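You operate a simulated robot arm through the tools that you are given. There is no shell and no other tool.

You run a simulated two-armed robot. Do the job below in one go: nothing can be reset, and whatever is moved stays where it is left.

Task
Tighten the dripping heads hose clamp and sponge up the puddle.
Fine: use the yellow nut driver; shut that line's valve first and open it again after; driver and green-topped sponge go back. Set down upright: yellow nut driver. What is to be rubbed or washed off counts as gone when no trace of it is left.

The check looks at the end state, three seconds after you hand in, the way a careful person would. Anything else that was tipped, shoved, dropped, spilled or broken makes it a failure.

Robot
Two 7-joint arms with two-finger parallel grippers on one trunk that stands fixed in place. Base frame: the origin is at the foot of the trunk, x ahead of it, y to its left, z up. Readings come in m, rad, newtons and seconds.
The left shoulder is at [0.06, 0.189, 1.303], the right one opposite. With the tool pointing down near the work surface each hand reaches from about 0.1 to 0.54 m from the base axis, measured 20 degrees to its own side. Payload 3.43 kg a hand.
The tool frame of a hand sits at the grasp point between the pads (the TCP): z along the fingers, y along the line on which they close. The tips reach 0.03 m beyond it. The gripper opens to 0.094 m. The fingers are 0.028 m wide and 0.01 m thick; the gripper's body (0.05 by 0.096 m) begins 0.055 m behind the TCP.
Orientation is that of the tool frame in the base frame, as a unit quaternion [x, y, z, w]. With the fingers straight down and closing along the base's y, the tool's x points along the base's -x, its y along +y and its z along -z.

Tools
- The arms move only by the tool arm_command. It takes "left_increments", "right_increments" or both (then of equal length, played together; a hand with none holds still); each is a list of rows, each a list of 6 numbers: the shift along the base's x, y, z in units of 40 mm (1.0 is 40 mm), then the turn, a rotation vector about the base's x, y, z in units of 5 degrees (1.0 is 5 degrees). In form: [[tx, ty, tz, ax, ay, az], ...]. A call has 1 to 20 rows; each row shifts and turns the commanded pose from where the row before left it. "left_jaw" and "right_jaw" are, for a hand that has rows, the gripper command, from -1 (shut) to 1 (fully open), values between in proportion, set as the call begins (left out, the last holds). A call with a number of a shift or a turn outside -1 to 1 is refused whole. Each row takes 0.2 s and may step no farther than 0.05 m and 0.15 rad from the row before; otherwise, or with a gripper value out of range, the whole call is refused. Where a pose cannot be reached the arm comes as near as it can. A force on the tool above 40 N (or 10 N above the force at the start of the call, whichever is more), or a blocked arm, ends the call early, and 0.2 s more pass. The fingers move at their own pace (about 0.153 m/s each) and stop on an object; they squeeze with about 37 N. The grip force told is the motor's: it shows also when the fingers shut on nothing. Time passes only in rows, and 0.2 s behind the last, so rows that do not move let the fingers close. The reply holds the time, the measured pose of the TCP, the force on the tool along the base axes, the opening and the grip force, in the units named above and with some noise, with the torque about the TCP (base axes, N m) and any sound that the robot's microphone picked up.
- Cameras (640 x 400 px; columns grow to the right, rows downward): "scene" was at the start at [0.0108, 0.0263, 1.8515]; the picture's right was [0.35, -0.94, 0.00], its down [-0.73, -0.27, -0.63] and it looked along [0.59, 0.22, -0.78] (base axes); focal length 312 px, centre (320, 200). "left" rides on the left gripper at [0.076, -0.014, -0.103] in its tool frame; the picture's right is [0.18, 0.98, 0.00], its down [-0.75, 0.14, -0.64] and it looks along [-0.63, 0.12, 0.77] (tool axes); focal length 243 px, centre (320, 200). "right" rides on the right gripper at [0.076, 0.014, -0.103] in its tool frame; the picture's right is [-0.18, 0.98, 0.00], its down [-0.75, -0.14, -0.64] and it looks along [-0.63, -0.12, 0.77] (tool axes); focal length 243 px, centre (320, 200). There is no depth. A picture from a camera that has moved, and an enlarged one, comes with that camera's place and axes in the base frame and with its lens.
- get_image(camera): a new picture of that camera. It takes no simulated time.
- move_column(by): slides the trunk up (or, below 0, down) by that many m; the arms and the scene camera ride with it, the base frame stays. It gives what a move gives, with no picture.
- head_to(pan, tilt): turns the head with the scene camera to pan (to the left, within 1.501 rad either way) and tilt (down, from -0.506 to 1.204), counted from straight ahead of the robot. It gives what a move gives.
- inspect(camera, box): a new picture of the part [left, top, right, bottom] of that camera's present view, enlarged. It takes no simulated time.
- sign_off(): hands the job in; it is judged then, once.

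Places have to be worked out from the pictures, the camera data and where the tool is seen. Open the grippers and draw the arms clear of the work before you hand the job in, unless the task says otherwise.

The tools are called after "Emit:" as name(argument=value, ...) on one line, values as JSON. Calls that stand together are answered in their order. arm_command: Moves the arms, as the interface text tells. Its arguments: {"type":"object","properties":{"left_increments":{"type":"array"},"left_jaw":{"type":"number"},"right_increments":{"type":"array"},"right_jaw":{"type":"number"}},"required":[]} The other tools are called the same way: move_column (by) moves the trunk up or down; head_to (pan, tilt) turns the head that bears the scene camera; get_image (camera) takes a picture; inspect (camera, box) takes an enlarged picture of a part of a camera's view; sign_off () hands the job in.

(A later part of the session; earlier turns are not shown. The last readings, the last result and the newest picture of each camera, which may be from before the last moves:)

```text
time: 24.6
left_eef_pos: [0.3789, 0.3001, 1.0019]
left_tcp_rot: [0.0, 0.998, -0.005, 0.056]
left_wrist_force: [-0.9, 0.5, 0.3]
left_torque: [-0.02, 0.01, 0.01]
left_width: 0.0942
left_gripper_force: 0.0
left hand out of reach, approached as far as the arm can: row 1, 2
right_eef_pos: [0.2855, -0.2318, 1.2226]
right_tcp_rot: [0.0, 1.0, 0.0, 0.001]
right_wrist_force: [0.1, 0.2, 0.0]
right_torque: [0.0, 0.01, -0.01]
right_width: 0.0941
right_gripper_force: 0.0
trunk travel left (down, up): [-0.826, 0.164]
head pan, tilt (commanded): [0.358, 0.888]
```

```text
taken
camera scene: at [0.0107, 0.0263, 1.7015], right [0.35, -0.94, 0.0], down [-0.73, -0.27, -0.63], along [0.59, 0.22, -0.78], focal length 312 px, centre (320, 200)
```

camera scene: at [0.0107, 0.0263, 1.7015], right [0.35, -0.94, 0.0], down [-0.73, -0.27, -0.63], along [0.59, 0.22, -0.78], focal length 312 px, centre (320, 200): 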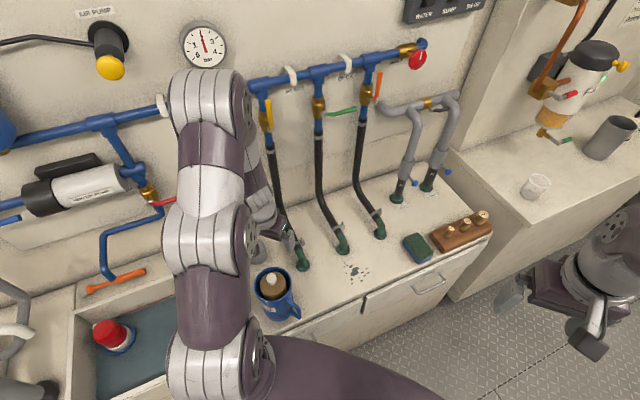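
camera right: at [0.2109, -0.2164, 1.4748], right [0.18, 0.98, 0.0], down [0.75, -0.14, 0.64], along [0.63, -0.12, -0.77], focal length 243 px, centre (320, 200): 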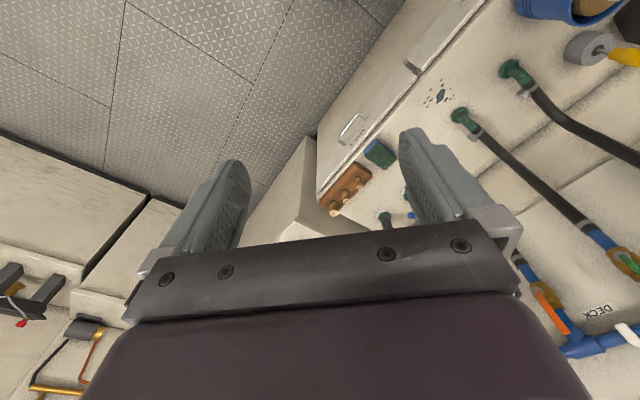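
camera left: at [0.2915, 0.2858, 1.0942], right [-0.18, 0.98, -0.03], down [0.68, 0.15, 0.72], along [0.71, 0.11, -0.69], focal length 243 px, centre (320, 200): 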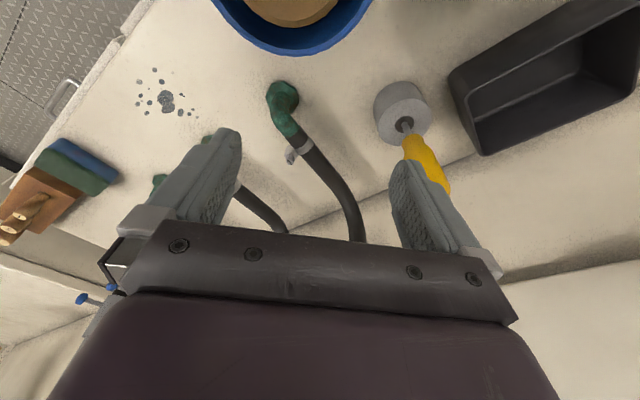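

The arm is still too folded at this spot (6 degrees short). I move outward toward the driver, staying above its top at z = 1.02, and finish the pitch there.

Emit:
arm_command(left_increments=[[0.42, 0.4, 0.17, 0, 0, 0], [0.42, 0.4, 0.17, 0, 0.3, 0], [0.42, 0.4, 0.17, 0, 0.4, 0], [0, 0.2, 0, 0, 0.6, 0], [0, 0, 0, 0, 0, 0]])

Emit:
get_image(camera="left")

```text
time: 25.8
left_eef_pos: [0.3788, 0.3276, 0.9855]
left_tcp_rot: [0.0, 0.999, -0.003, 0.047]
left_wrist_force: [0.0, 0.5, 0.0]
left_torque: [-0.01, -0.05, -0.01]
left_width: 0.0942
left_gripper_force: 0.1
left hand out of reach, approached as far as the arm can: row 2, 3, 4
right_eef_pos: [0.2878, -0.2319, 1.223]
right_tcp_rot: [-0.001, 1.0, 0.001, 0.0]
right_wrist_force: [-0.2, -0.6, -0.3]
right_torque: [0.01, -0.02, -0.01]
right_width: 0.0939
right_gripper_force: 0.1
trunk travel left (down, up): [-0.826, 0.164]
head pan, tilt (commanded): [0.358, 0.888]
```

```text
taken
camera left: at [0.2944, 0.3126, 1.0794], right [-0.18, 0.98, -0.02], down [0.69, 0.14, 0.71], along [0.7, 0.11, -0.71], focal length 243 px, centre (320, 200)
```

left: 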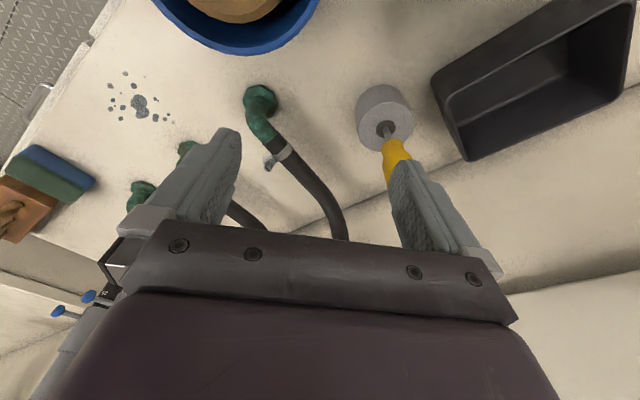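

Being lower relative to the shoulder lets it pitch further, so the trunk is too low for this. I raise the trunk by 0.12 m and then re-approach from above.

Emit:
move_column(by=0.12)

Emit:
arm_command(left_increments=[[0, 0, -0.5, 0, 0.2, 0], [0, 0, -0.5, 0, 0.4, 0], [0, 0, -0.5, 0, 0.4, 0], [0, 0, 0, 0, 0, 0]])

Emit:
get_image(camera="left")

```text
time: 27.2
left_eef_pos: [0.3796, 0.3267, 1.1047]
left_tcp_rot: [0.001, 0.999, -0.005, 0.046]
left_wrist_force: [-0.8, -0.5, -0.1]
left_torque: [-0.01, -0.01, 0.02]
left_width: 0.094
left_gripper_force: 0.2
right_eef_pos: [0.288, -0.2314, 1.3427]
right_tcp_rot: [0.0, 1.0, 0.0, -0.001]
right_wrist_force: [-0.3, -0.6, -0.1]
right_torque: [0.0, 0.01, -0.01]
right_width: 0.0939
right_gripper_force: 0.0
trunk travel left (down, up): [-0.946, 0.044]
head pan, tilt (commanded): [0.358, 0.888]
```

```text
time: 28.2
left_eef_pos: [0.367, 0.3208, 1.0391]
left_tcp_rot: [-0.001, 1.0, -0.004, 0.003]
left_wrist_force: [0.6, 0.4, -0.7]
left_torque: [0.0, -0.05, 0.0]
left_width: 0.0939
left_gripper_force: 0.1
left hand out of reach, approached as far as the arm can: row 3
right_eef_pos: [0.2875, -0.2316, 1.3421]
right_tcp_rot: [-0.001, 1.0, 0.001, 0.001]
right_wrist_force: [0.8, 0.7, -0.7]
right_torque: [0.0, 0.04, -0.01]
right_width: 0.094
right_gripper_force: 0.0
trunk travel left (down, up): [-0.946, 0.044]
head pan, tilt (commanded): [0.358, 0.888]
```

```text
taken
camera left: at [0.2913, 0.3078, 1.141], right [-0.18, 0.98, -0.01], down [0.75, 0.15, 0.65], along [0.64, 0.11, -0.76], focal length 243 px, centre (320, 200)
```

left: 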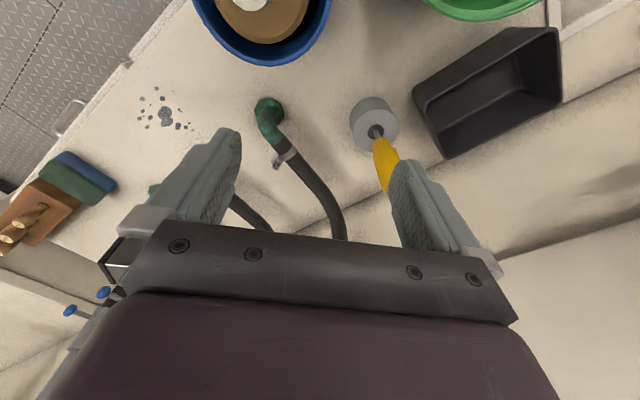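

The hand is vertical now. I step toward the point above the driver at about (0.43, 0.415), keeping z near 1.03.

Emit:
arm_command(left_increments=[[0.3, 0.5, 0, 0, 0, 0], [0.3, 0.5, 0, 0, 0, 0], [0.3, 0.5, 0, 0, 0, 0], [0, 0, 0, 0, 0, 0]])

Emit:
get_image(camera="scene")

```text
time: 29.2
left_eef_pos: [0.3606, 0.3603, 1.0159]
left_tcp_rot: [0.0, 1.0, -0.004, 0.004]
left_wrist_force: [0.9, 0.3, 0.6]
left_torque: [-0.02, -0.02, 0.0]
left_width: 0.0943
left_gripper_force: 0.0
left hand out of reach, approached as far as the arm can: row 1, 2, 3
right_eef_pos: [0.287, -0.2318, 1.3428]
right_tcp_rot: [-0.001, 1.0, 0.0, 0.0]
right_wrist_force: [0.5, -1.0, 0.3]
right_torque: [-0.01, 0.0, -0.03]
right_width: 0.0939
right_gripper_force: 0.0
trunk travel left (down, up): [-0.946, 0.044]
head pan, tilt (commanded): [0.358, 0.888]
```

```text
taken
camera scene: at [0.0109, 0.0262, 1.8215], right [0.35, -0.94, 0.0], down [-0.73, -0.27, -0.63], along [0.59, 0.22, -0.78], focal length 312 px, centre (320, 200)
```

scene: 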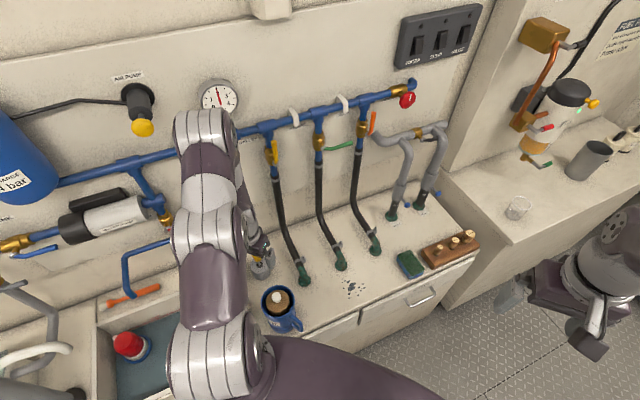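

The arm seems stuck in an awkward posture against a joint limit. I'll go back up toward the starting pose, where a vertical hand was fine, and see if the limit clears.

Emit:
arm_command(left_increments=[[-0.15, -0.25, 0.8, 0, 0, 0], [-0.15, -0.25, 0.8, 0, 0, 0], [-0.15, -0.25, 0.8, 0, 0, 0], [-0.15, -0.25, 0.8, 0, 0, 0], [-0.15, -0.25, 0.8, 0, 0, 0], [-0.15, -0.25, 0.8, 0, 0, 0], [-0.15, -0.25, 0.8, 0, 0, 0], [-0.15, -0.25, 0.8, 0, 0, 0], [-0.1, -0.15, 0.8, 0, 0, 0], [0, 0, 0.8, 0, 0, 0]])

Emit:
get_image(camera="scene")

```text
time: 31.4
left_eef_pos: [0.2925, 0.2692, 1.2101]
left_tcp_rot: [0.0, 0.999, -0.01, 0.047]
left_wrist_force: [0.2, 0.1, 0.2]
left_torque: [0.01, 0.01, -0.01]
left_width: 0.094
left_gripper_force: 0.2
left hand out of reach, approached as far as the arm can: row 1, 2, 3, 4, 5, 6, 7, 8, 9, 10
right_eef_pos: [0.2847, -0.2317, 1.3435]
right_tcp_rot: [0.0, 1.0, 0.0, 0.002]
right_wrist_force: [0.3, 0.0, 0.6]
right_torque: [-0.03, 0.01, 0.0]
right_width: 0.0942
right_gripper_force: 0.2
trunk travel left (down, up): [-0.946, 0.044]
head pan, tilt (commanded): [0.358, 0.888]
```

```text
taken
camera scene: at [0.0087, 0.0255, 1.8215], right [0.35, -0.94, 0.0], down [-0.73, -0.27, -0.63], along [0.59, 0.22, -0.78], focal length 312 px, centre (320, 200)
```

scene: 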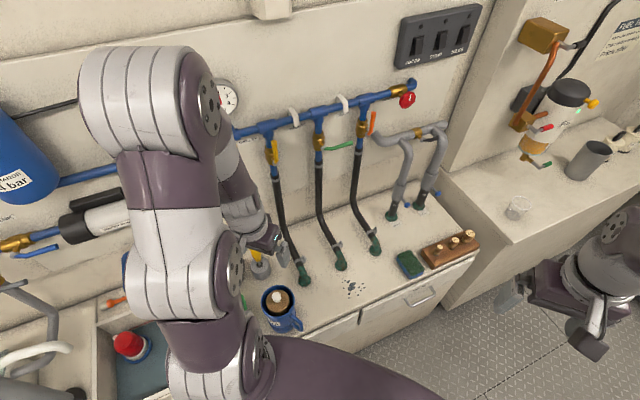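

Still limited. I look at the arm's posture more closely to understand which joint is in the way.

Emit:
inspect(camera="scene", box=[60, 20, 340, 400])

Emit:
get_image(camera="right")

```text
1.05 times, centred on (200, 210) of scene (not enlarged: the box is as wide or as high as the picture)
camera zoom: at [0.0087, 0.0255, 1.8215], right [0.35, -0.94, 0.0], down [-0.73, -0.27, -0.63], along [0.59, 0.22, -0.78], focal length 329 px, centre (446, 190)
```

zoom: 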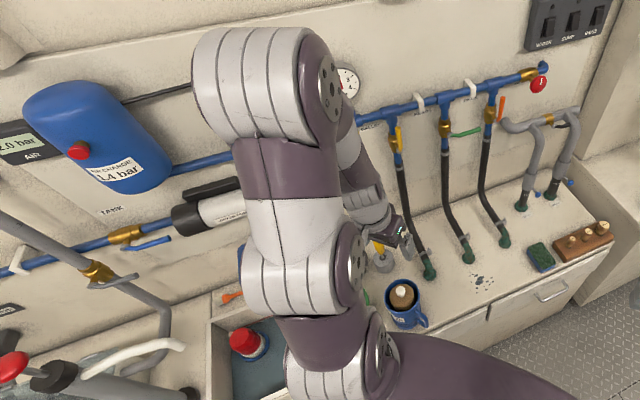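

```text
taken
camera right: at [0.2086, -0.2178, 1.445], right [0.18, 0.98, 0.0], down [0.75, -0.14, 0.64], along [0.63, -0.12, -0.77], focal length 243 px, centre (320, 200)
```

right: 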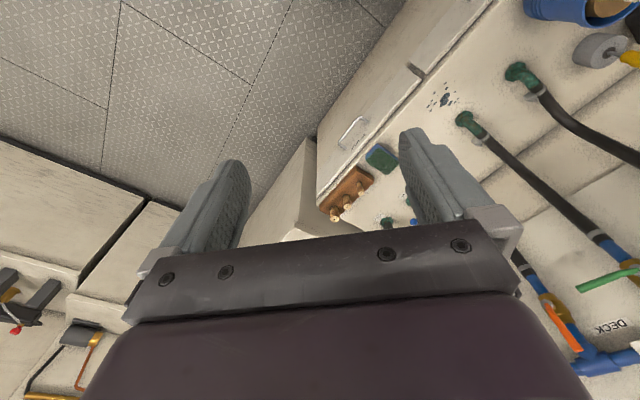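

The hand hangs almost in line with the forearm, so the wrist joint is at the wrong side of its range. I try circling the hand around the forearm axis: tilt it to the right first, then inward.

Emit:
arm_command(left_increments=[[0, 0, 0, -1, 0, 0], [0, 0, 0, -1, 0, 0], [0, 0, 0, -1, 0, 0], [0, 0, 0, -1, 0, 0], [0, 0, 0, -1, 0, 0], [0, 0, 0, -1, 0, 0], [0, 0, 0, -1, 0, 0]])

Emit:
get_image(camera="scene")

```text
time: 33.0
left_eef_pos: [0.2904, 0.2704, 1.2074]
left_tcp_rot: [-0.011, 0.952, -0.304, 0.038]
left_wrist_force: [0.0, 0.1, 0.2]
left_torque: [-0.03, -0.03, -0.01]
left_width: 0.0936
left_gripper_force: 0.0
right_eef_pos: [0.2876, -0.2314, 1.3431]
right_tcp_rot: [0.0, 1.0, -0.001, 0.0]
right_wrist_force: [0.6, -0.1, 0.3]
right_torque: [-0.04, -0.01, -0.01]
right_width: 0.0942
right_gripper_force: 0.1
trunk travel left (down, up): [-0.946, 0.044]
head pan, tilt (commanded): [0.358, 0.888]
```

```text
taken
camera scene: at [0.0112, 0.0274, 1.8215], right [0.35, -0.94, 0.0], down [-0.73, -0.27, -0.63], along [0.59, 0.22, -0.78], focal length 312 px, centre (320, 200)
```

scene: 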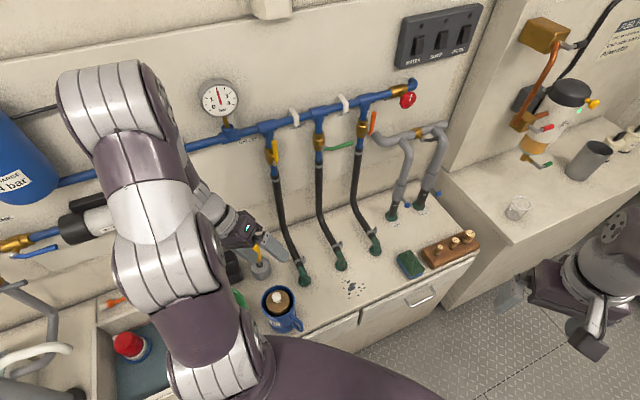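

No reach warnings, and the elbow swung out to the left. I go on, circling the tilt round to the inward side.

Emit:
arm_command(left_increments=[[0, 0, 0, 0, 1, 0], [0, 0, 0, 0, 1, 0], [0, 0, 0, 0, 1, 0], [0, 0, 0, 0, 1, 0], [0, 0, 0, 1, 0.5, 0], [0, 0, 0, 1, 0.5, 0], [0, 0, 0, 1, 0.5, 0], [0, 0, 0, 1, 0.5, 0], [0, 0, 0, 1, 0, 0], [0, 0, 0, 1, 0, 0], [0, 0, 0, 1, 0, 0]])

Emit:
get_image(camera="scene")

```text
time: 35.5
left_eef_pos: [0.2842, 0.1831, 1.1632]
left_tcp_rot: [-0.118, 0.975, -0.07, -0.174]
left_wrist_force: [-0.1, 0.3, -0.1]
left_torque: [0.01, 0.02, 0.0]
left_width: 0.0941
left_gripper_force: 0.1
left hand out of reach, approached as far as the arm can: row 7, 8, 9, 10, 11
right_eef_pos: [0.2874, -0.2297, 1.3414]
right_tcp_rot: [-0.001, 1.0, 0.0, 0.0]
right_wrist_force: [0.0, 0.2, 0.0]
right_torque: [-0.03, 0.0, 0.02]
right_width: 0.0939
right_gripper_force: 0.0
trunk travel left (down, up): [-0.946, 0.044]
head pan, tilt (commanded): [0.358, 0.888]
```

```text
taken
camera scene: at [0.011, 0.0272, 1.8215], right [0.35, -0.94, 0.0], down [-0.73, -0.27, -0.63], along [0.59, 0.22, -0.78], focal length 312 px, centre (320, 200)
```

scene: 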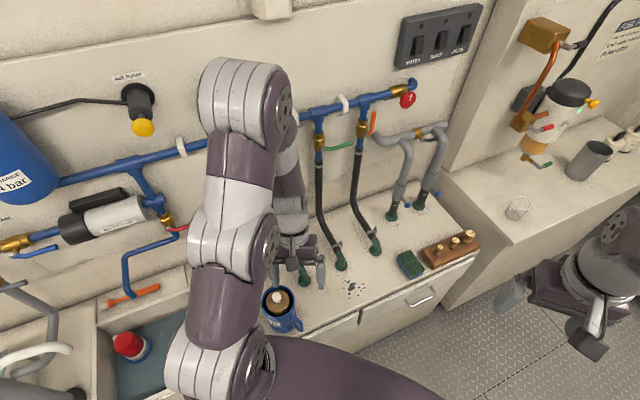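

The residual error points to a yaw preference of about +15 degrees. I try yawing the hand further to the left and see if the arm frees itself.

Emit:
arm_command(left_increments=[[0, 0, 0, 0, 0, 1], [0, 0, 0, 0, 0, 1], [0, 0, 0, 0, 0, 1], [0, 0, 0, 0, 0, 1], [0, 0, 0, 0, 0, 1], [0, 0, 0, 0, 0, 1], [0, 0, 0, 0, 0, 1], [0, 0, 0, 0, 0, 1]])

Emit:
get_image(camera="scene")

```text
time: 37.2
left_eef_pos: [0.2808, 0.1832, 1.1588]
left_tcp_rot: [-0.444, 0.876, -0.127, -0.14]
left_wrist_force: [0.1, 0.5, -0.3]
left_torque: [-0.02, 0.04, 0.0]
left_width: 0.094
left_gripper_force: 0.1
left hand out of reach, approached as far as the arm can: row 1, 2
right_eef_pos: [0.2856, -0.2313, 1.3426]
right_tcp_rot: [0.0, 1.0, 0.0, 0.001]
right_wrist_force: [0.6, 0.3, 0.1]
right_torque: [-0.01, 0.01, 0.04]
right_width: 0.0939
right_gripper_force: 0.1
trunk travel left (down, up): [-0.946, 0.044]
head pan, tilt (commanded): [0.358, 0.888]
```

```text
taken
camera scene: at [0.0103, 0.0264, 1.8215], right [0.35, -0.94, 0.0], down [-0.73, -0.27, -0.63], along [0.59, 0.22, -0.78], focal length 312 px, centre (320, 200)
```

scene: 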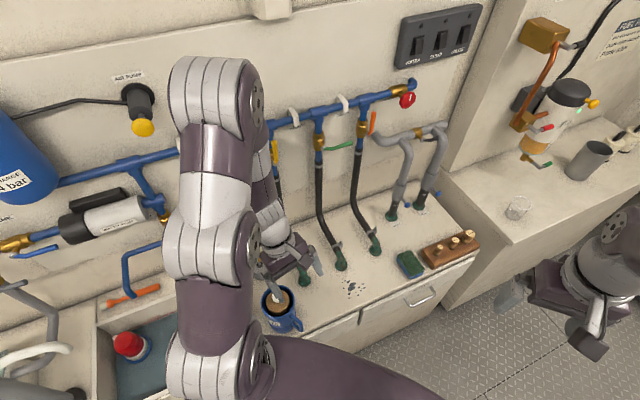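

Yawing freed it; the yaw is now about 55 degrees. I level the hand to vertical while extending outward to about (0.40, 0.25).

Emit:
arm_command(left_increments=[[0.6, 0.35, 0, 0.81, -0.31, 0], [0.6, 0.35, 0, 0.81, -0.31, 0], [0.6, 0.35, 0, 0.81, -0.31, 0], [0.6, 0.35, 0, 0.81, -0.31, 0], [0.6, 0.35, 0, 0.81, -0.31, 0], [0, 0, 0, 0, 0, 0]])

Emit:
get_image(camera="scene")

```text
time: 38.6
left_eef_pos: [0.332, 0.2477, 1.1051]
left_tcp_rot: [-0.452, 0.892, -0.017, -0.019]
left_wrist_force: [-0.6, -0.6, 0.3]
left_torque: [0.02, -0.02, 0.03]
left_width: 0.0941
left_gripper_force: 0.1
left hand out of reach, approached as far as the arm can: row 1, 2, 3, 4, 5
right_eef_pos: [0.2877, -0.2314, 1.3427]
right_tcp_rot: [0.0, 1.0, 0.001, 0.0]
right_wrist_force: [0.1, -0.5, 0.0]
right_torque: [0.04, 0.0, -0.02]
right_width: 0.0941
right_gripper_force: 0.1
trunk travel left (down, up): [-0.946, 0.044]
head pan, tilt (commanded): [0.358, 0.888]
```

```text
taken
camera scene: at [0.0112, 0.0243, 1.8215], right [0.35, -0.94, 0.0], down [-0.73, -0.27, -0.63], along [0.59, 0.22, -0.78], focal length 312 px, centre (320, 200)
```

scene: 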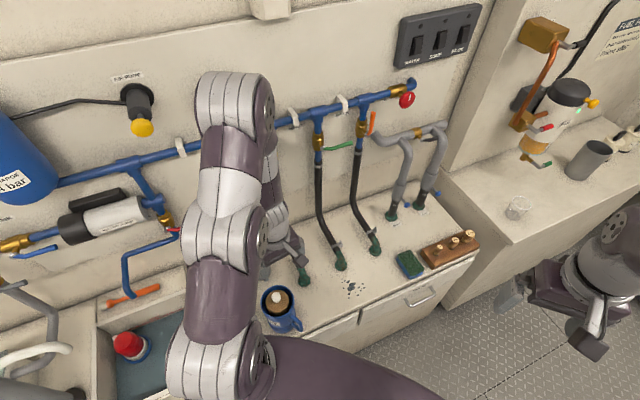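

It slides along the same limit. I try circling the other way: tilt the hand to the left first, then inward.

Emit:
arm_command(left_increments=[[0, 0, 0, 1, 0, 0], [0, 0, 0, 1, 0, 0], [0, 0, 0, 1, 0, 0], [0, 0, 0, 1, 0, 0], [0, 0, 0, 1, 0, 0], [0, 0, 0, 1, 0, 0], [0, 0, 0, 1, 0, 0]])

Emit:
get_image(camera="scene")

```text
time: 40.2
left_eef_pos: [0.3317, 0.2487, 1.1044]
left_tcp_rot: [-0.436, 0.856, 0.253, 0.118]
left_wrist_force: [0.3, -0.1, 0.2]
left_torque: [0.03, 0.01, -0.02]
left_width: 0.0939
left_gripper_force: 0.1
right_eef_pos: [0.2873, -0.2322, 1.3429]
right_tcp_rot: [0.0, 1.0, 0.001, 0.001]
right_wrist_force: [-0.2, -0.3, 0.2]
right_torque: [0.01, 0.01, -0.01]
right_width: 0.0941
right_gripper_force: 0.1
trunk travel left (down, up): [-0.946, 0.044]
head pan, tilt (commanded): [0.358, 0.888]
```

```text
taken
camera scene: at [0.0109, 0.0259, 1.8215], right [0.35, -0.94, 0.0], down [-0.73, -0.27, -0.63], along [0.59, 0.22, -0.78], focal length 312 px, centre (320, 200)
```

scene: 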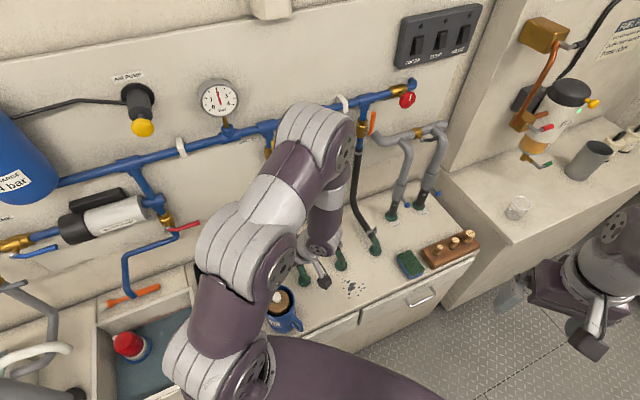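

No warning here. Now the inward tilt from this side.

Emit:
arm_command(left_increments=[[0, 0, 0, 0, 1, 0], [0, 0, 0, 0, 1, 0], [0, 0, 0, 0, 1, 0], [0, 0, 0, 0, 1, 0], [0, 0, 0, 0, 1, 0], [0, 0, 0, 0, 1, 0], [0, 0, 0, 0, 1, 0]])

Emit:
get_image(camera="scene")

```text
time: 41.9
left_eef_pos: [0.3325, 0.249, 1.1034]
left_tcp_rot: [-0.343, 0.853, 0.369, -0.139]
left_wrist_force: [-0.3, -0.5, 0.4]
left_torque: [0.04, 0.02, 0.01]
left_width: 0.094
left_gripper_force: 0.1
right_eef_pos: [0.2882, -0.2325, 1.3424]
right_tcp_rot: [-0.001, 1.0, 0.001, 0.0]
right_wrist_force: [0.3, 0.2, 0.2]
right_torque: [-0.01, 0.0, -0.03]
right_width: 0.094
right_gripper_force: 0.1
trunk travel left (down, up): [-0.946, 0.044]
head pan, tilt (commanded): [0.358, 0.888]
```

```text
taken
camera scene: at [0.0121, 0.0262, 1.8215], right [0.35, -0.94, 0.0], down [-0.73, -0.27, -0.63], along [0.59, 0.22, -0.78], focal length 312 px, centre (320, 200)
```

scene: 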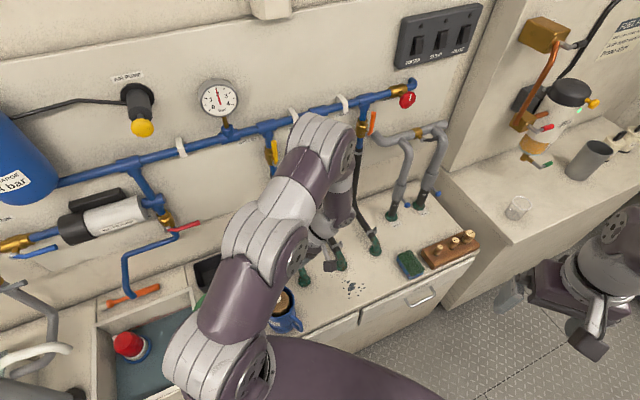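

That worked without a warning. Now I take away the left tilt, keeping the inward one.

Emit:
arm_command(left_increments=[[0, 0, 0, -1, 0, 0], [0, 0, 0, -1, 0, 0], [0, 0, 0, -1, 0, 0], [0, 0, 0, -1, 0, 0], [0, 0, 0, -1, 0, 0], [0, 0, 0, -1, 0, 0], [0, 0, 0, -1, 0, 0]])

Emit:
get_image(camera="scene")

```text
time: 43.5
left_eef_pos: [0.3328, 0.2492, 1.1031]
left_tcp_rot: [-0.281, 0.924, 0.098, -0.24]
left_wrist_force: [0.4, -0.5, -0.2]
left_torque: [0.02, -0.02, 0.01]
left_width: 0.0935
left_gripper_force: 0.2
right_eef_pos: [0.2871, -0.2305, 1.3438]
right_tcp_rot: [0.0, 1.0, -0.001, 0.001]
right_wrist_force: [-0.3, 1.4, 0.4]
right_torque: [0.0, -0.02, 0.03]
right_width: 0.0941
right_gripper_force: 0.0
trunk travel left (down, up): [-0.946, 0.044]
head pan, tilt (commanded): [0.358, 0.888]
```

```text
taken
camera scene: at [0.0106, 0.0269, 1.8215], right [0.35, -0.94, 0.0], down [-0.73, -0.27, -0.63], along [0.59, 0.22, -0.78], focal length 312 px, centre (320, 200)
```

scene: 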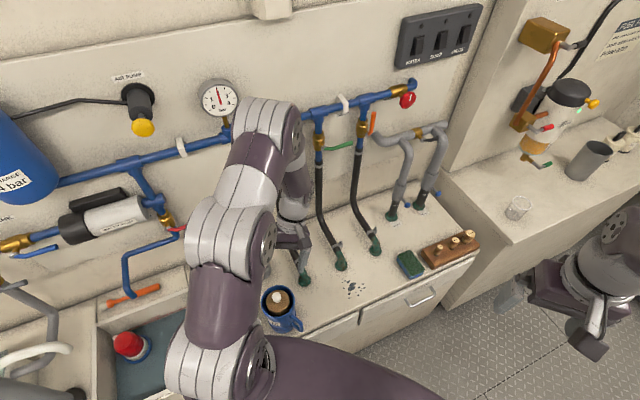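

The hand is now tilted inward with no warnings: the wrist is on the right side. I bring it level while extending to about (0.42, 0.33, 1.05).

Emit:
arm_command(left_increments=[[0.36, 0.34, -0.2, 0, -1, 0], [0.36, 0.34, -0.2, 0, -1, 0], [0.36, 0.34, -0.2, 0, -1, 0], [0.36, 0.34, -0.2, 0, -1, 0], [0.36, 0.34, -0.2, 0, -1, 0], [0.36, 0.34, -0.2, 0, -1, 0], [0, 0, 0, 0, 0, 0]])

Emit:
get_image(camera="scene")

Emit:
get_image(camera="left")

```text
time: 45.0
left_eef_pos: [0.4198, 0.3307, 1.0543]
left_tcp_rot: [-0.298, 0.954, 0.023, 0.008]
left_wrist_force: [0.3, 0.4, -0.6]
left_torque: [-0.01, 0.0, -0.03]
left_width: 0.0941
left_gripper_force: 0.1
right_eef_pos: [0.2858, -0.2307, 1.3431]
right_tcp_rot: [0.0, 1.0, -0.001, 0.0]
right_wrist_force: [0.2, 0.7, 0.5]
right_torque: [-0.01, 0.02, -0.01]
right_width: 0.0943
right_gripper_force: 0.0
trunk travel left (down, up): [-0.946, 0.044]
head pan, tilt (commanded): [0.358, 0.888]
```

```text
taken
camera scene: at [0.0108, 0.026, 1.8215], right [0.35, -0.94, 0.0], down [-0.73, -0.27, -0.63], along [0.59, 0.22, -0.78], focal length 312 px, centre (320, 200)
```

scene: 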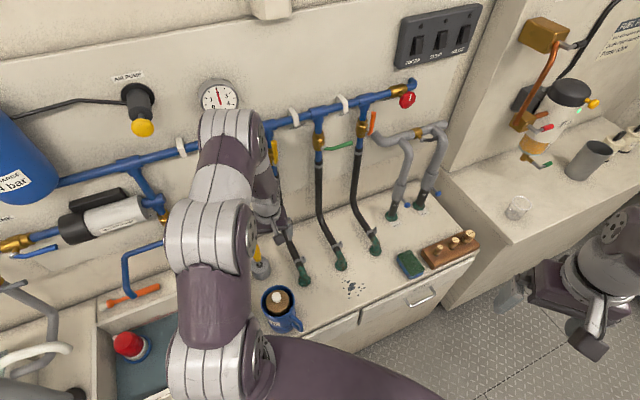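

```text
taken
camera left: at [0.3659, 0.2704, 1.1544], right [-0.71, 0.7, 0.03], down [0.54, 0.51, 0.67], along [0.45, 0.49, -0.74], focal length 243 px, centre (320, 200)
```

left: 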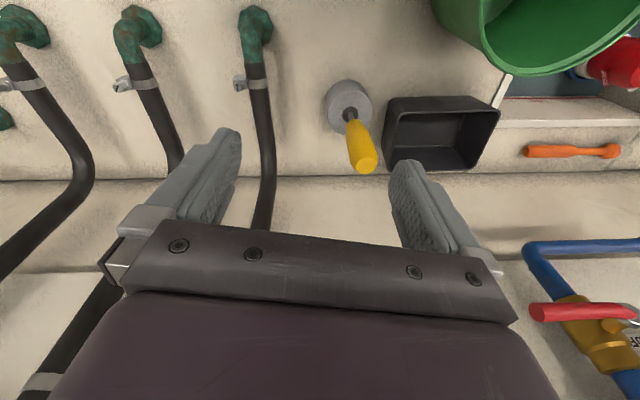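

The arm is free again, nearly vertical, at yaw about 35 degrees. I zoom on the driver to locate it precisely before approaching.

Emit:
inspect(camera="left", box=[300, 60, 420, 180])

Emit:
inspect(camera="scene", box=[230, 220, 310, 300])

```text
3.33 times, centred on (360, 120) of left
camera zoom: at [0.3659, 0.2704, 1.1544], right [-0.71, 0.7, 0.03], down [0.54, 0.51, 0.67], along [0.45, 0.49, -0.74], focal length 809 px, centre (187, 467)
```

zoom: 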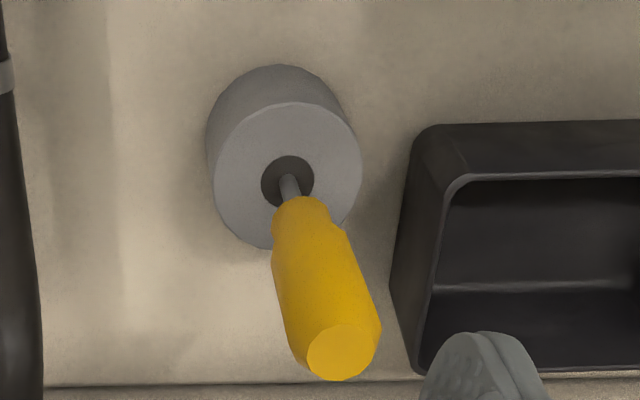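

```text
5.00 times, centred on (270, 260) of scene
camera zoom: at [0.0108, 0.026, 1.8215], right [0.35, -0.94, 0.0], down [-0.73, -0.27, -0.63], along [0.59, 0.22, -0.78], focal length 1562 px, centre (570, -100)
```

zoom: 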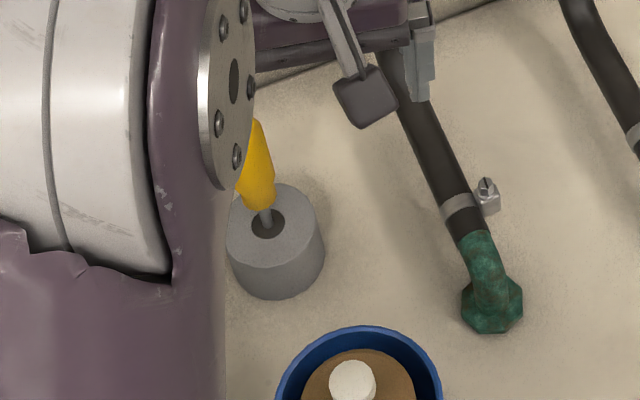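

Both views agree: the driver axis is at about (0.4295, 0.415), top at z about 0.938. I move right above it, leveling the hand and yawing to 45 degrees.

Emit:
arm_command(left_increments=[[0.08, 0.7, -0.2, -0.19, 0, 0.67], [0.08, 0.7, -0.2, -0.19, 0, 0.67], [0.08, 0.7, -0.2, -0.19, 0, 0.67], [0, 0, 0, 0, 0, 0]])

Emit:
get_image(camera="left")

Emit:
get_image(camera="scene")

```text
time: 46.0
left_eef_pos: [0.4299, 0.4143, 1.031]
left_tcp_rot: [-0.381, 0.925, -0.001, -0.002]
left_wrist_force: [0.1, 0.6, -0.7]
left_torque: [0.03, 0.03, -0.01]
left_width: 0.0939
left_gripper_force: 0.1
right_eef_pos: [0.286, -0.2313, 1.3423]
right_tcp_rot: [0.0, 1.0, 0.0, 0.001]
right_wrist_force: [-0.1, 0.0, 0.2]
right_torque: [0.04, 0.01, 0.01]
right_width: 0.0939
right_gripper_force: 0.1
trunk travel left (down, up): [-0.946, 0.044]
head pan, tilt (commanded): [0.358, 0.888]
```

```text
taken
camera left: at [0.3862, 0.3501, 1.1339], right [-0.82, 0.57, 0.0], down [0.44, 0.63, 0.64], along [0.36, 0.53, -0.77], focal length 243 px, centre (320, 200)
```

left: 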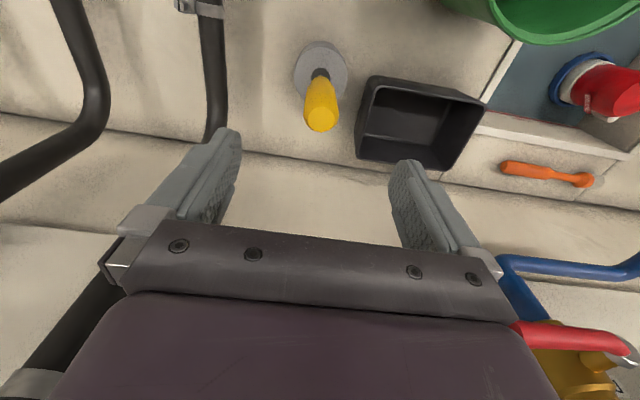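

```text
taken
camera scene: at [0.0107, 0.0259, 1.8215], right [0.35, -0.94, 0.0], down [-0.73, -0.27, -0.63], along [0.59, 0.22, -0.78], focal length 312 px, centre (320, 200)
```

scene: 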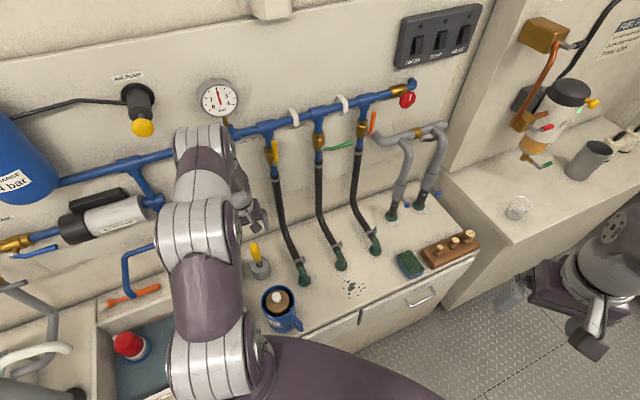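

The handle top sits exactly under the tool axis (expected row 119, seen 118). I descend to z = 0.905 so the pads take the upper part of the handle.

Emit:
arm_command(left_increments=[[0, 0, -0.8, 0, 0, 0], [0, 0, -0.8, 0, 0, 0], [0, 0, -0.8, 0, 0, 0], [0, 0, -0.5, 0, 0, 0], [0, 0, -0.25, 0, 0, 0], [0, 0, 0, 0, 0, 0]])

Emit:
get_image(camera="left")

```text
time: 47.5
left_eef_pos: [0.4299, 0.416, 0.9029]
left_tcp_rot: [-0.379, 0.925, 0.0, -0.003]
left_wrist_force: [0.9, 0.6, 0.1]
left_torque: [-0.01, 0.0, 0.0]
left_width: 0.0941
left_gripper_force: 0.2
right_eef_pos: [0.2862, -0.2322, 1.3431]
right_tcp_rot: [0.0, 1.0, 0.0, 0.002]
right_wrist_force: [0.5, 0.2, 0.1]
right_torque: [-0.03, 0.0, 0.0]
right_width: 0.094
right_gripper_force: 0.0
trunk travel left (down, up): [-0.946, 0.044]
head pan, tilt (commanded): [0.358, 0.888]
```

```text
taken
camera left: at [0.3859, 0.3521, 1.0058], right [-0.82, 0.57, 0.0], down [0.44, 0.63, 0.64], along [0.36, 0.52, -0.77], focal length 243 px, centre (320, 200)
```

left: 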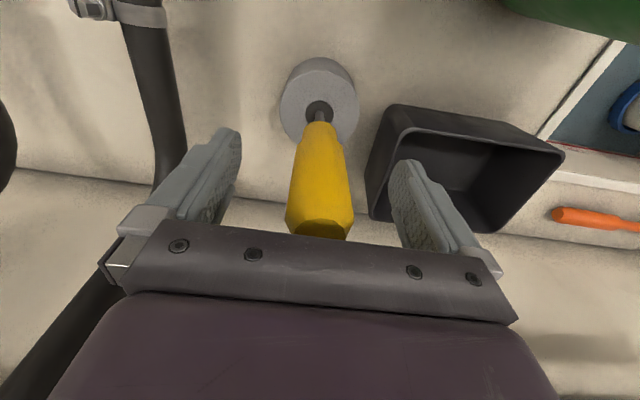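

The handle stands centred between the open fingers, so I close on it.

Emit:
arm_command(left_increments=[[0, 0, 0, 0, 0, 0], [0, 0, 0, 0, 0, 0], [0, 0, 0, 0, 0, 0], [0, 0, 0, 0, 0, 0]], left_jaw=-1)

Emit:
get_image(camera="left")

```text
time: 48.5
left_eef_pos: [0.4289, 0.4158, 0.9031]
left_tcp_rot: [-0.38, 0.925, -0.001, -0.002]
left_wrist_force: [0.5, -0.1, 0.1]
left_torque: [-0.02, 0.0, 0.02]
left_width: 0.0299
left_gripper_force: 37.1
right_eef_pos: [0.2859, -0.2301, 1.3427]
right_tcp_rot: [0.0, 1.0, 0.0, 0.0]
right_wrist_force: [0.0, 0.6, 0.3]
right_torque: [-0.01, -0.01, -0.03]
right_width: 0.0941
right_gripper_force: 0.0
trunk travel left (down, up): [-0.946, 0.044]
head pan, tilt (commanded): [0.358, 0.888]
```

```text
taken
camera left: at [0.3861, 0.3523, 1.0059], right [-0.82, 0.57, 0.0], down [0.44, 0.63, 0.64], along [0.36, 0.52, -0.77], focal length 243 px, centre (320, 200)
```

left: 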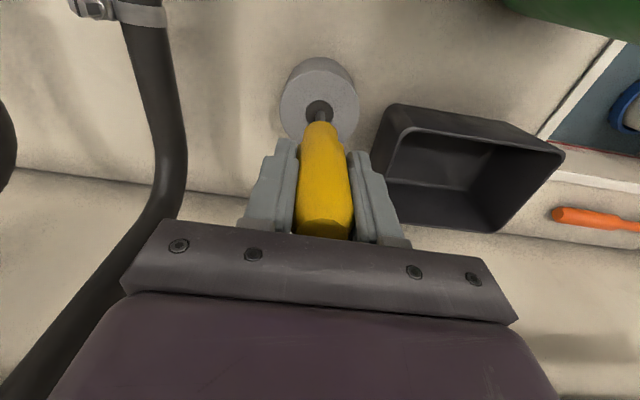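

Gripped (30 mm wide, 37 N). I lift straight up about 11 cm out of the holder.

Emit:
arm_command(left_increments=[[0, 0, 0.3, 0, 0, 0], [0, 0, 0.5, 0, 0, 0], [0, 0, 0.7, 0, 0, 0], [0, 0, 0.7, 0, 0, 0], [0, 0, 0.6, 0, 0, 0], [0, 0, 0, 0, 0, 0]])

Emit:
get_image(camera="left")

Emit:
get_image(camera="scene")

```text
time: 49.9
left_eef_pos: [0.4298, 0.4175, 1.0163]
left_tcp_rot: [-0.379, 0.925, 0.0, -0.002]
left_wrist_force: [-0.8, -0.1, -1.1]
left_torque: [-0.02, 0.04, -0.01]
left_width: 0.0297
left_gripper_force: 37.6
right_eef_pos: [0.2866, -0.2312, 1.3434]
right_tcp_rot: [-0.001, 1.0, 0.0, 0.0]
right_wrist_force: [0.2, 0.1, 0.1]
right_torque: [0.01, 0.0, 0.0]
right_width: 0.0943
right_gripper_force: 0.1
trunk travel left (down, up): [-0.946, 0.044]
head pan, tilt (commanded): [0.358, 0.888]
```

```text
taken
camera left: at [0.387, 0.3541, 1.119], right [-0.82, 0.57, 0.0], down [0.44, 0.63, 0.64], along [0.36, 0.52, -0.77], focal length 243 px, centre (320, 200)
```

left: 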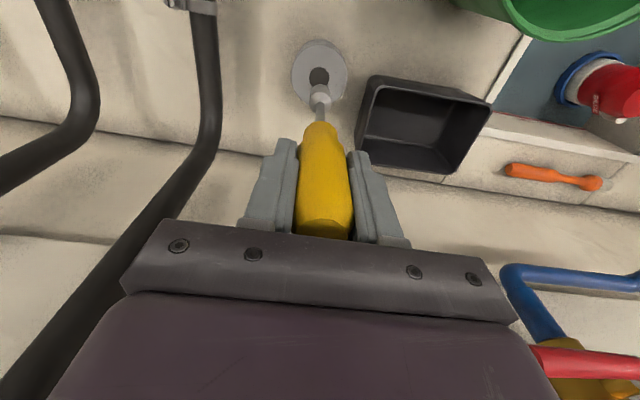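

```text
taken
camera scene: at [0.0113, 0.0266, 1.8215], right [0.35, -0.94, 0.0], down [-0.73, -0.27, -0.63], along [0.59, 0.22, -0.78], focal length 312 px, centre (320, 200)
```

scene: 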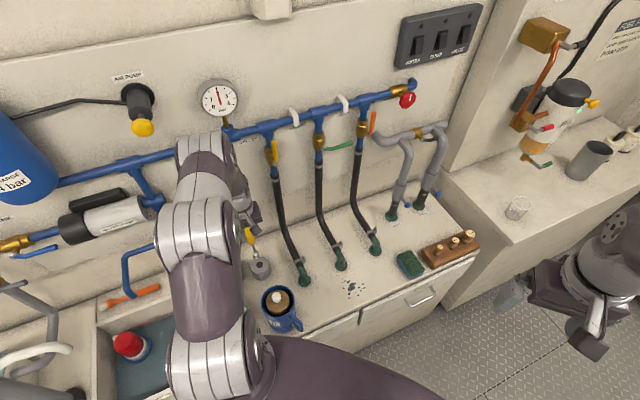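

The driver is clear of the holder, with its socket at the lower end. I zoom in to measure how far the socket tip is below the TCP.

Emit:
inspect(camera="left", box=[280, 40, 360, 140])

Emit:
inspect(camera="scene", box=[220, 200, 300, 290])

```text
4.00 times, centred on (320, 90) of left
camera zoom: at [0.387, 0.3541, 1.119], right [-0.82, 0.57, 0.0], down [0.44, 0.63, 0.64], along [0.36, 0.52, -0.77], focal length 970 px, centre (320, 640)
```

zoom: 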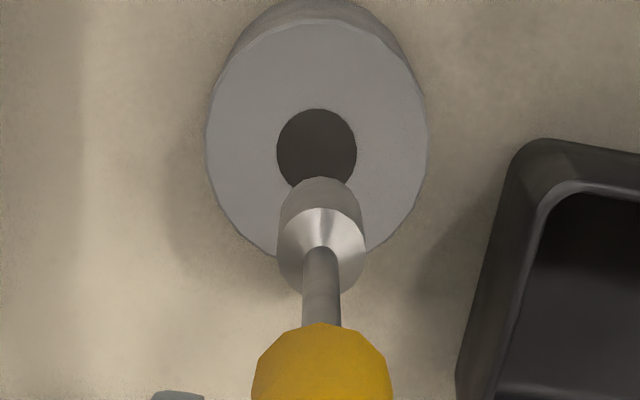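

```text
4.44 times, centred on (260, 245) of scene
camera zoom: at [0.0113, 0.0266, 1.8215], right [0.35, -0.94, 0.0], down [-0.73, -0.27, -0.63], along [0.59, 0.22, -0.78], focal length 1388 px, centre (587, 0)
```

zoom: 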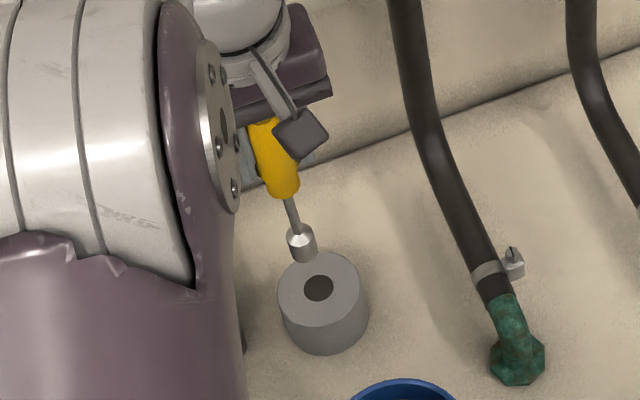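

The socket tip is 0.153 m below the TCP, which also means it stood right on the counter in its holder. I carry the driver back from the wall, along the counter front at tip height of about 0.92, toward the middle hose.

Emit:
arm_command(left_increments=[[-0.63, -0.65, 0.45, 0, 0, 0], [-0.63, -0.65, 0.45, 0, 0, 0], [-0.63, -0.65, 0.45, 0, 0, 0], [0.72, -0.8, 0, 0, 0, 0], [0.72, -0.8, 0, 0, 0, 0], [0.72, -0.8, 0, 0, 0, 0], [0.72, -0.8, 0, 0, 0, 0], [0.72, -0.8, 0, 0, 0, 0], [0.72, -0.8, 0, 0, 0, 0], [0.72, -0.8, 0, 0, 0, 0], [0, 0, 0, 0, 0, 0]])

Emit:
get_image(camera="left")

Emit:
get_image(camera="scene")

```text
time: 52.2
left_eef_pos: [0.5544, 0.1159, 1.0719]
left_tcp_rot: [-0.379, 0.925, -0.001, -0.002]
left_wrist_force: [-0.3, 0.6, -1.1]
left_torque: [-0.03, -0.02, -0.03]
left_width: 0.0297
left_gripper_force: 36.5
right_eef_pos: [0.2867, -0.2316, 1.3423]
right_tcp_rot: [0.0, 1.0, 0.001, 0.001]
right_wrist_force: [-0.6, 0.8, 0.8]
right_torque: [-0.02, -0.01, 0.03]
right_width: 0.094
right_gripper_force: 0.0
trunk travel left (down, up): [-0.946, 0.044]
head pan, tilt (commanded): [0.358, 0.888]
```

```text
taken
camera left: at [0.5125, 0.0512, 1.1749], right [-0.82, 0.57, 0.0], down [0.44, 0.63, 0.64], along [0.36, 0.52, -0.77], focal length 243 px, centre (320, 200)
```

left: 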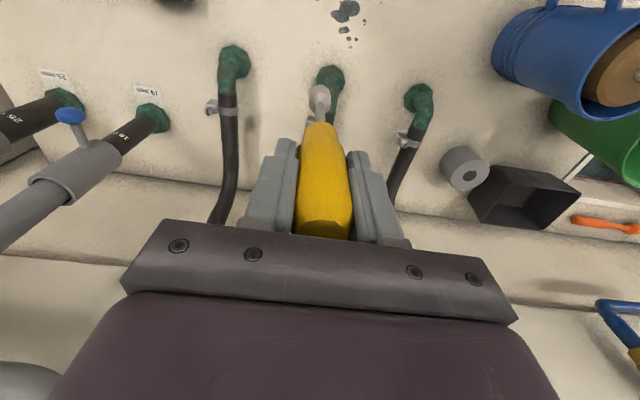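

```text
taken
camera scene: at [0.0107, 0.0269, 1.8215], right [0.35, -0.94, 0.0], down [-0.73, -0.27, -0.63], along [0.59, 0.22, -0.78], focal length 312 px, centre (320, 200)
```

scene: 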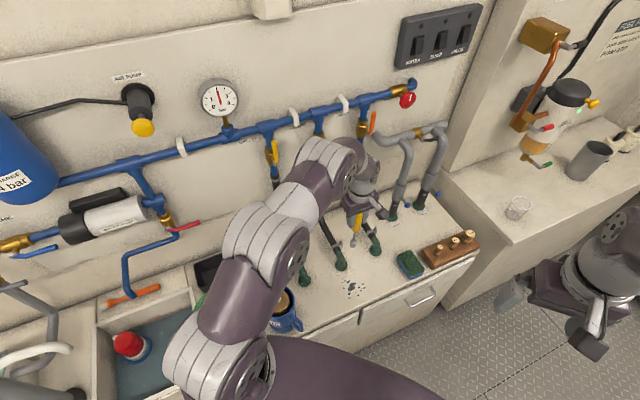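

I zoom in to find bolt 2 in the hand camera and in the scene view.

Emit:
inspect(camera="left", box=[270, 50, 370, 150])

Emit:
inspect(camera="scene", box=[310, 190, 400, 290])

```text
4.00 times, centred on (320, 100) of left
camera zoom: at [0.5125, 0.0512, 1.1749], right [-0.82, 0.57, 0.0], down [0.44, 0.63, 0.64], along [0.36, 0.52, -0.77], focal length 970 px, centre (320, 600)
```

zoom: 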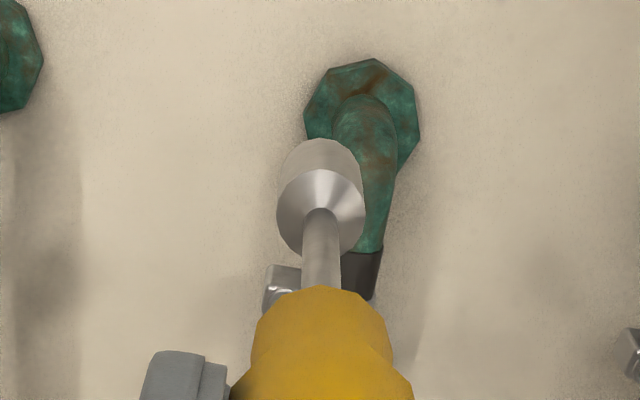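

```text
4.00 times, centred on (355, 240) of scene
camera zoom: at [0.0107, 0.0269, 1.8215], right [0.35, -0.94, 0.0], down [-0.73, -0.27, -0.63], along [0.59, 0.22, -0.78], focal length 1250 px, centre (180, 40)
```

zoom: 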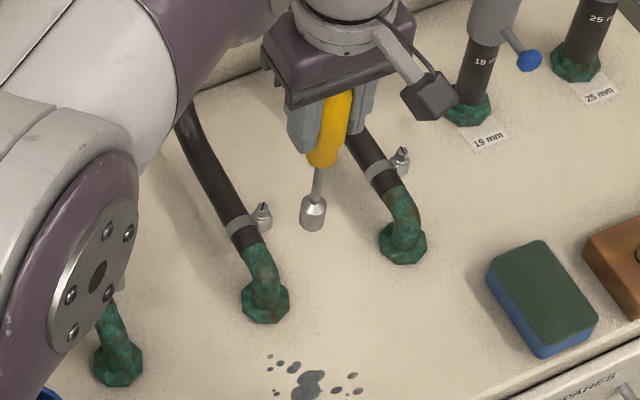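

Bolt 2 is hidden behind the driver in the hand view. I shift the hand 6 cm to the left along the wall to see it unobstructed.

Emit:
arm_command(left_increments=[[-0.55, 0.53, 0, 0, 0, 0], [-0.55, 0.53, 0, 0, 0, 0], [0, 0, 0, 0, 0, 0]])

Emit:
inspect(camera="left", box=[200, 40, 340, 160])

```text
time: 53.0
left_eef_pos: [0.5093, 0.1535, 1.0715]
left_tcp_rot: [-0.38, 0.925, -0.001, -0.003]
left_wrist_force: [0.5, -0.1, -1.0]
left_torque: [0.0, 0.0, -0.01]
left_width: 0.0299
left_gripper_force: 36.7
right_eef_pos: [0.2874, -0.2314, 1.343]
right_tcp_rot: [0.0, 1.0, 0.0, 0.0]
right_wrist_force: [0.1, -0.2, -0.1]
right_torque: [0.01, 0.04, 0.0]
right_width: 0.0942
right_gripper_force: 0.1
trunk travel left (down, up): [-0.946, 0.044]
head pan, tilt (commanded): [0.358, 0.888]
```

```text
3.33 times, centred on (270, 100) of left
camera zoom: at [0.4665, 0.0899, 1.1736], right [-0.82, 0.57, 0.0], down [0.44, 0.63, 0.64], along [0.36, 0.53, -0.77], focal length 809 px, centre (487, 533)
```

zoom: 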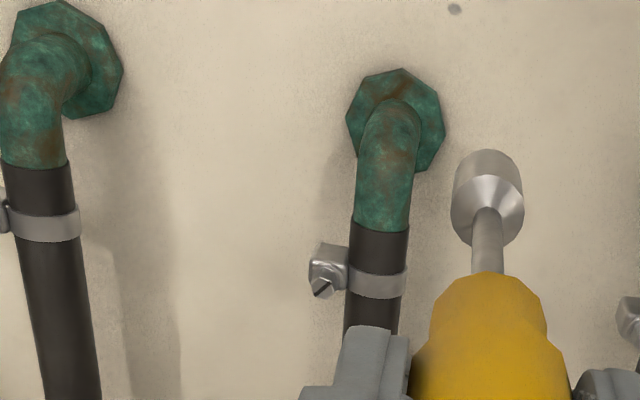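

Bolt 2's head shows clearly and triangulates to about (0.613, 0.171, 0.821). I take a second view from the right side for a better fix.

Emit:
arm_command(left_increments=[[0.7, -0.68, 0, 0, 0, 0], [0.7, -0.68, 0, 0, 0, 0], [0.7, -0.68, 0, 0, 0, 0], [0.15, -0.15, 0, 0, 0, 0], [0, 0, 0, 0, 0, 0]])

Emit:
inspect(camera="left", box=[300, 40, 440, 160])

Emit:
inspect(camera="scene", box=[310, 200, 390, 260])

```text
time: 54.2
left_eef_pos: [0.5994, 0.0674, 1.0694]
left_tcp_rot: [-0.38, 0.925, 0.0, -0.002]
left_wrist_force: [0.1, 0.2, -0.3]
left_torque: [-0.02, 0.01, -0.01]
left_width: 0.0298
left_gripper_force: 36.8
right_eef_pos: [0.2871, -0.2307, 1.3422]
right_tcp_rot: [-0.001, 1.0, 0.0, -0.001]
right_wrist_force: [0.3, -0.7, 0.4]
right_torque: [-0.01, -0.03, 0.03]
right_width: 0.094
right_gripper_force: 0.1
trunk travel left (down, up): [-0.946, 0.044]
head pan, tilt (commanded): [0.358, 0.888]
```

```text
3.33 times, centred on (370, 100) of left
camera zoom: at [0.5559, 0.0036, 1.1721], right [-0.82, 0.57, 0.0], down [0.44, 0.63, 0.64], along [0.36, 0.52, -0.77], focal length 809 px, centre (153, 533)
```

zoom: 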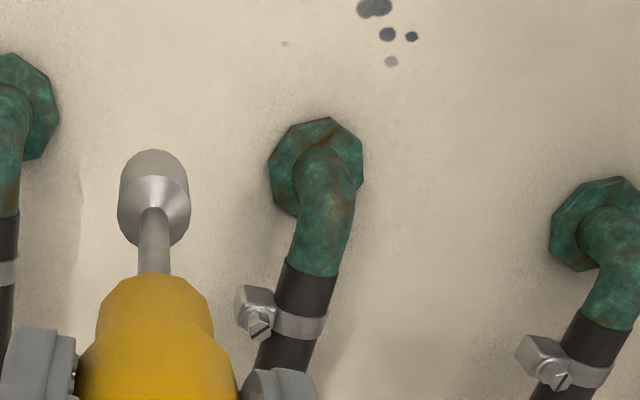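

```text
6.67 times, centred on (350, 230) of scene
camera zoom: at [0.011, 0.0263, 1.8215], right [0.35, -0.94, 0.0], down [-0.73, -0.27, -0.63], along [0.59, 0.22, -0.78], focal length 2083 px, centre (120, 0)
```

zoom: 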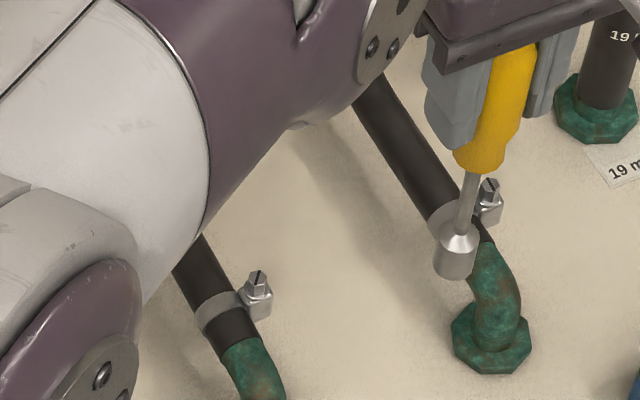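

Three views agree on bolt 2's head at (0.611, 0.169, 0.826). I move the driver over it, with the tip still about 9 cm above.

Emit:
arm_command(left_increments=[[0.097, 0.847, 0, 0, 0, 0], [0.097, 0.847, 0, 0, 0, 0], [0.097, 0.847, 0, 0, 0, 0], [0, 0, 0, 0, 0, 0]])

Emit:
get_image(camera="left")

Emit:
get_image(camera="scene")

```text
time: 55.2
left_eef_pos: [0.6097, 0.1691, 1.0726]
left_tcp_rot: [-0.38, 0.925, 0.0, -0.003]
left_wrist_force: [0.4, -0.5, -0.7]
left_torque: [-0.01, 0.01, -0.02]
left_width: 0.0298
left_gripper_force: 36.6
right_eef_pos: [0.2875, -0.2304, 1.3419]
right_tcp_rot: [0.0, 1.0, 0.0, 0.001]
right_wrist_force: [0.5, 0.3, 0.1]
right_torque: [-0.01, 0.0, -0.01]
right_width: 0.0938
right_gripper_force: 0.1
trunk travel left (down, up): [-0.946, 0.044]
head pan, tilt (commanded): [0.358, 0.888]
```

```text
taken
camera left: at [0.5669, 0.1054, 1.1745], right [-0.82, 0.57, 0.0], down [0.44, 0.63, 0.64], along [0.36, 0.53, -0.77], focal length 243 px, centre (320, 200)
```

left: 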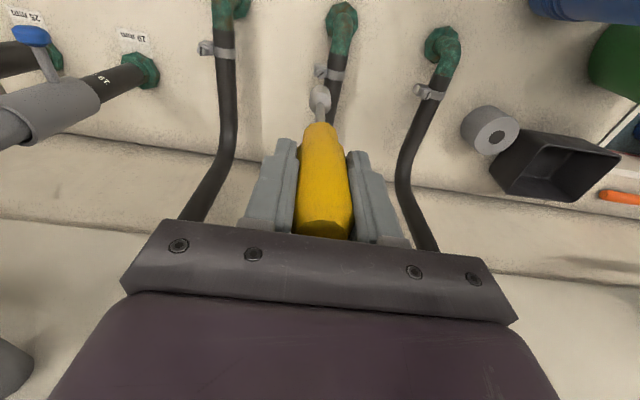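

```text
taken
camera scene: at [0.0109, 0.0258, 1.8215], right [0.35, -0.94, 0.0], down [-0.73, -0.27, -0.63], along [0.59, 0.22, -0.78], focal length 312 px, centre (320, 200)
```

scene: 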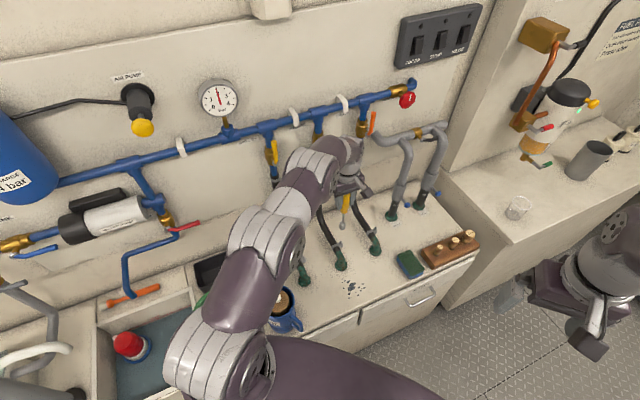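

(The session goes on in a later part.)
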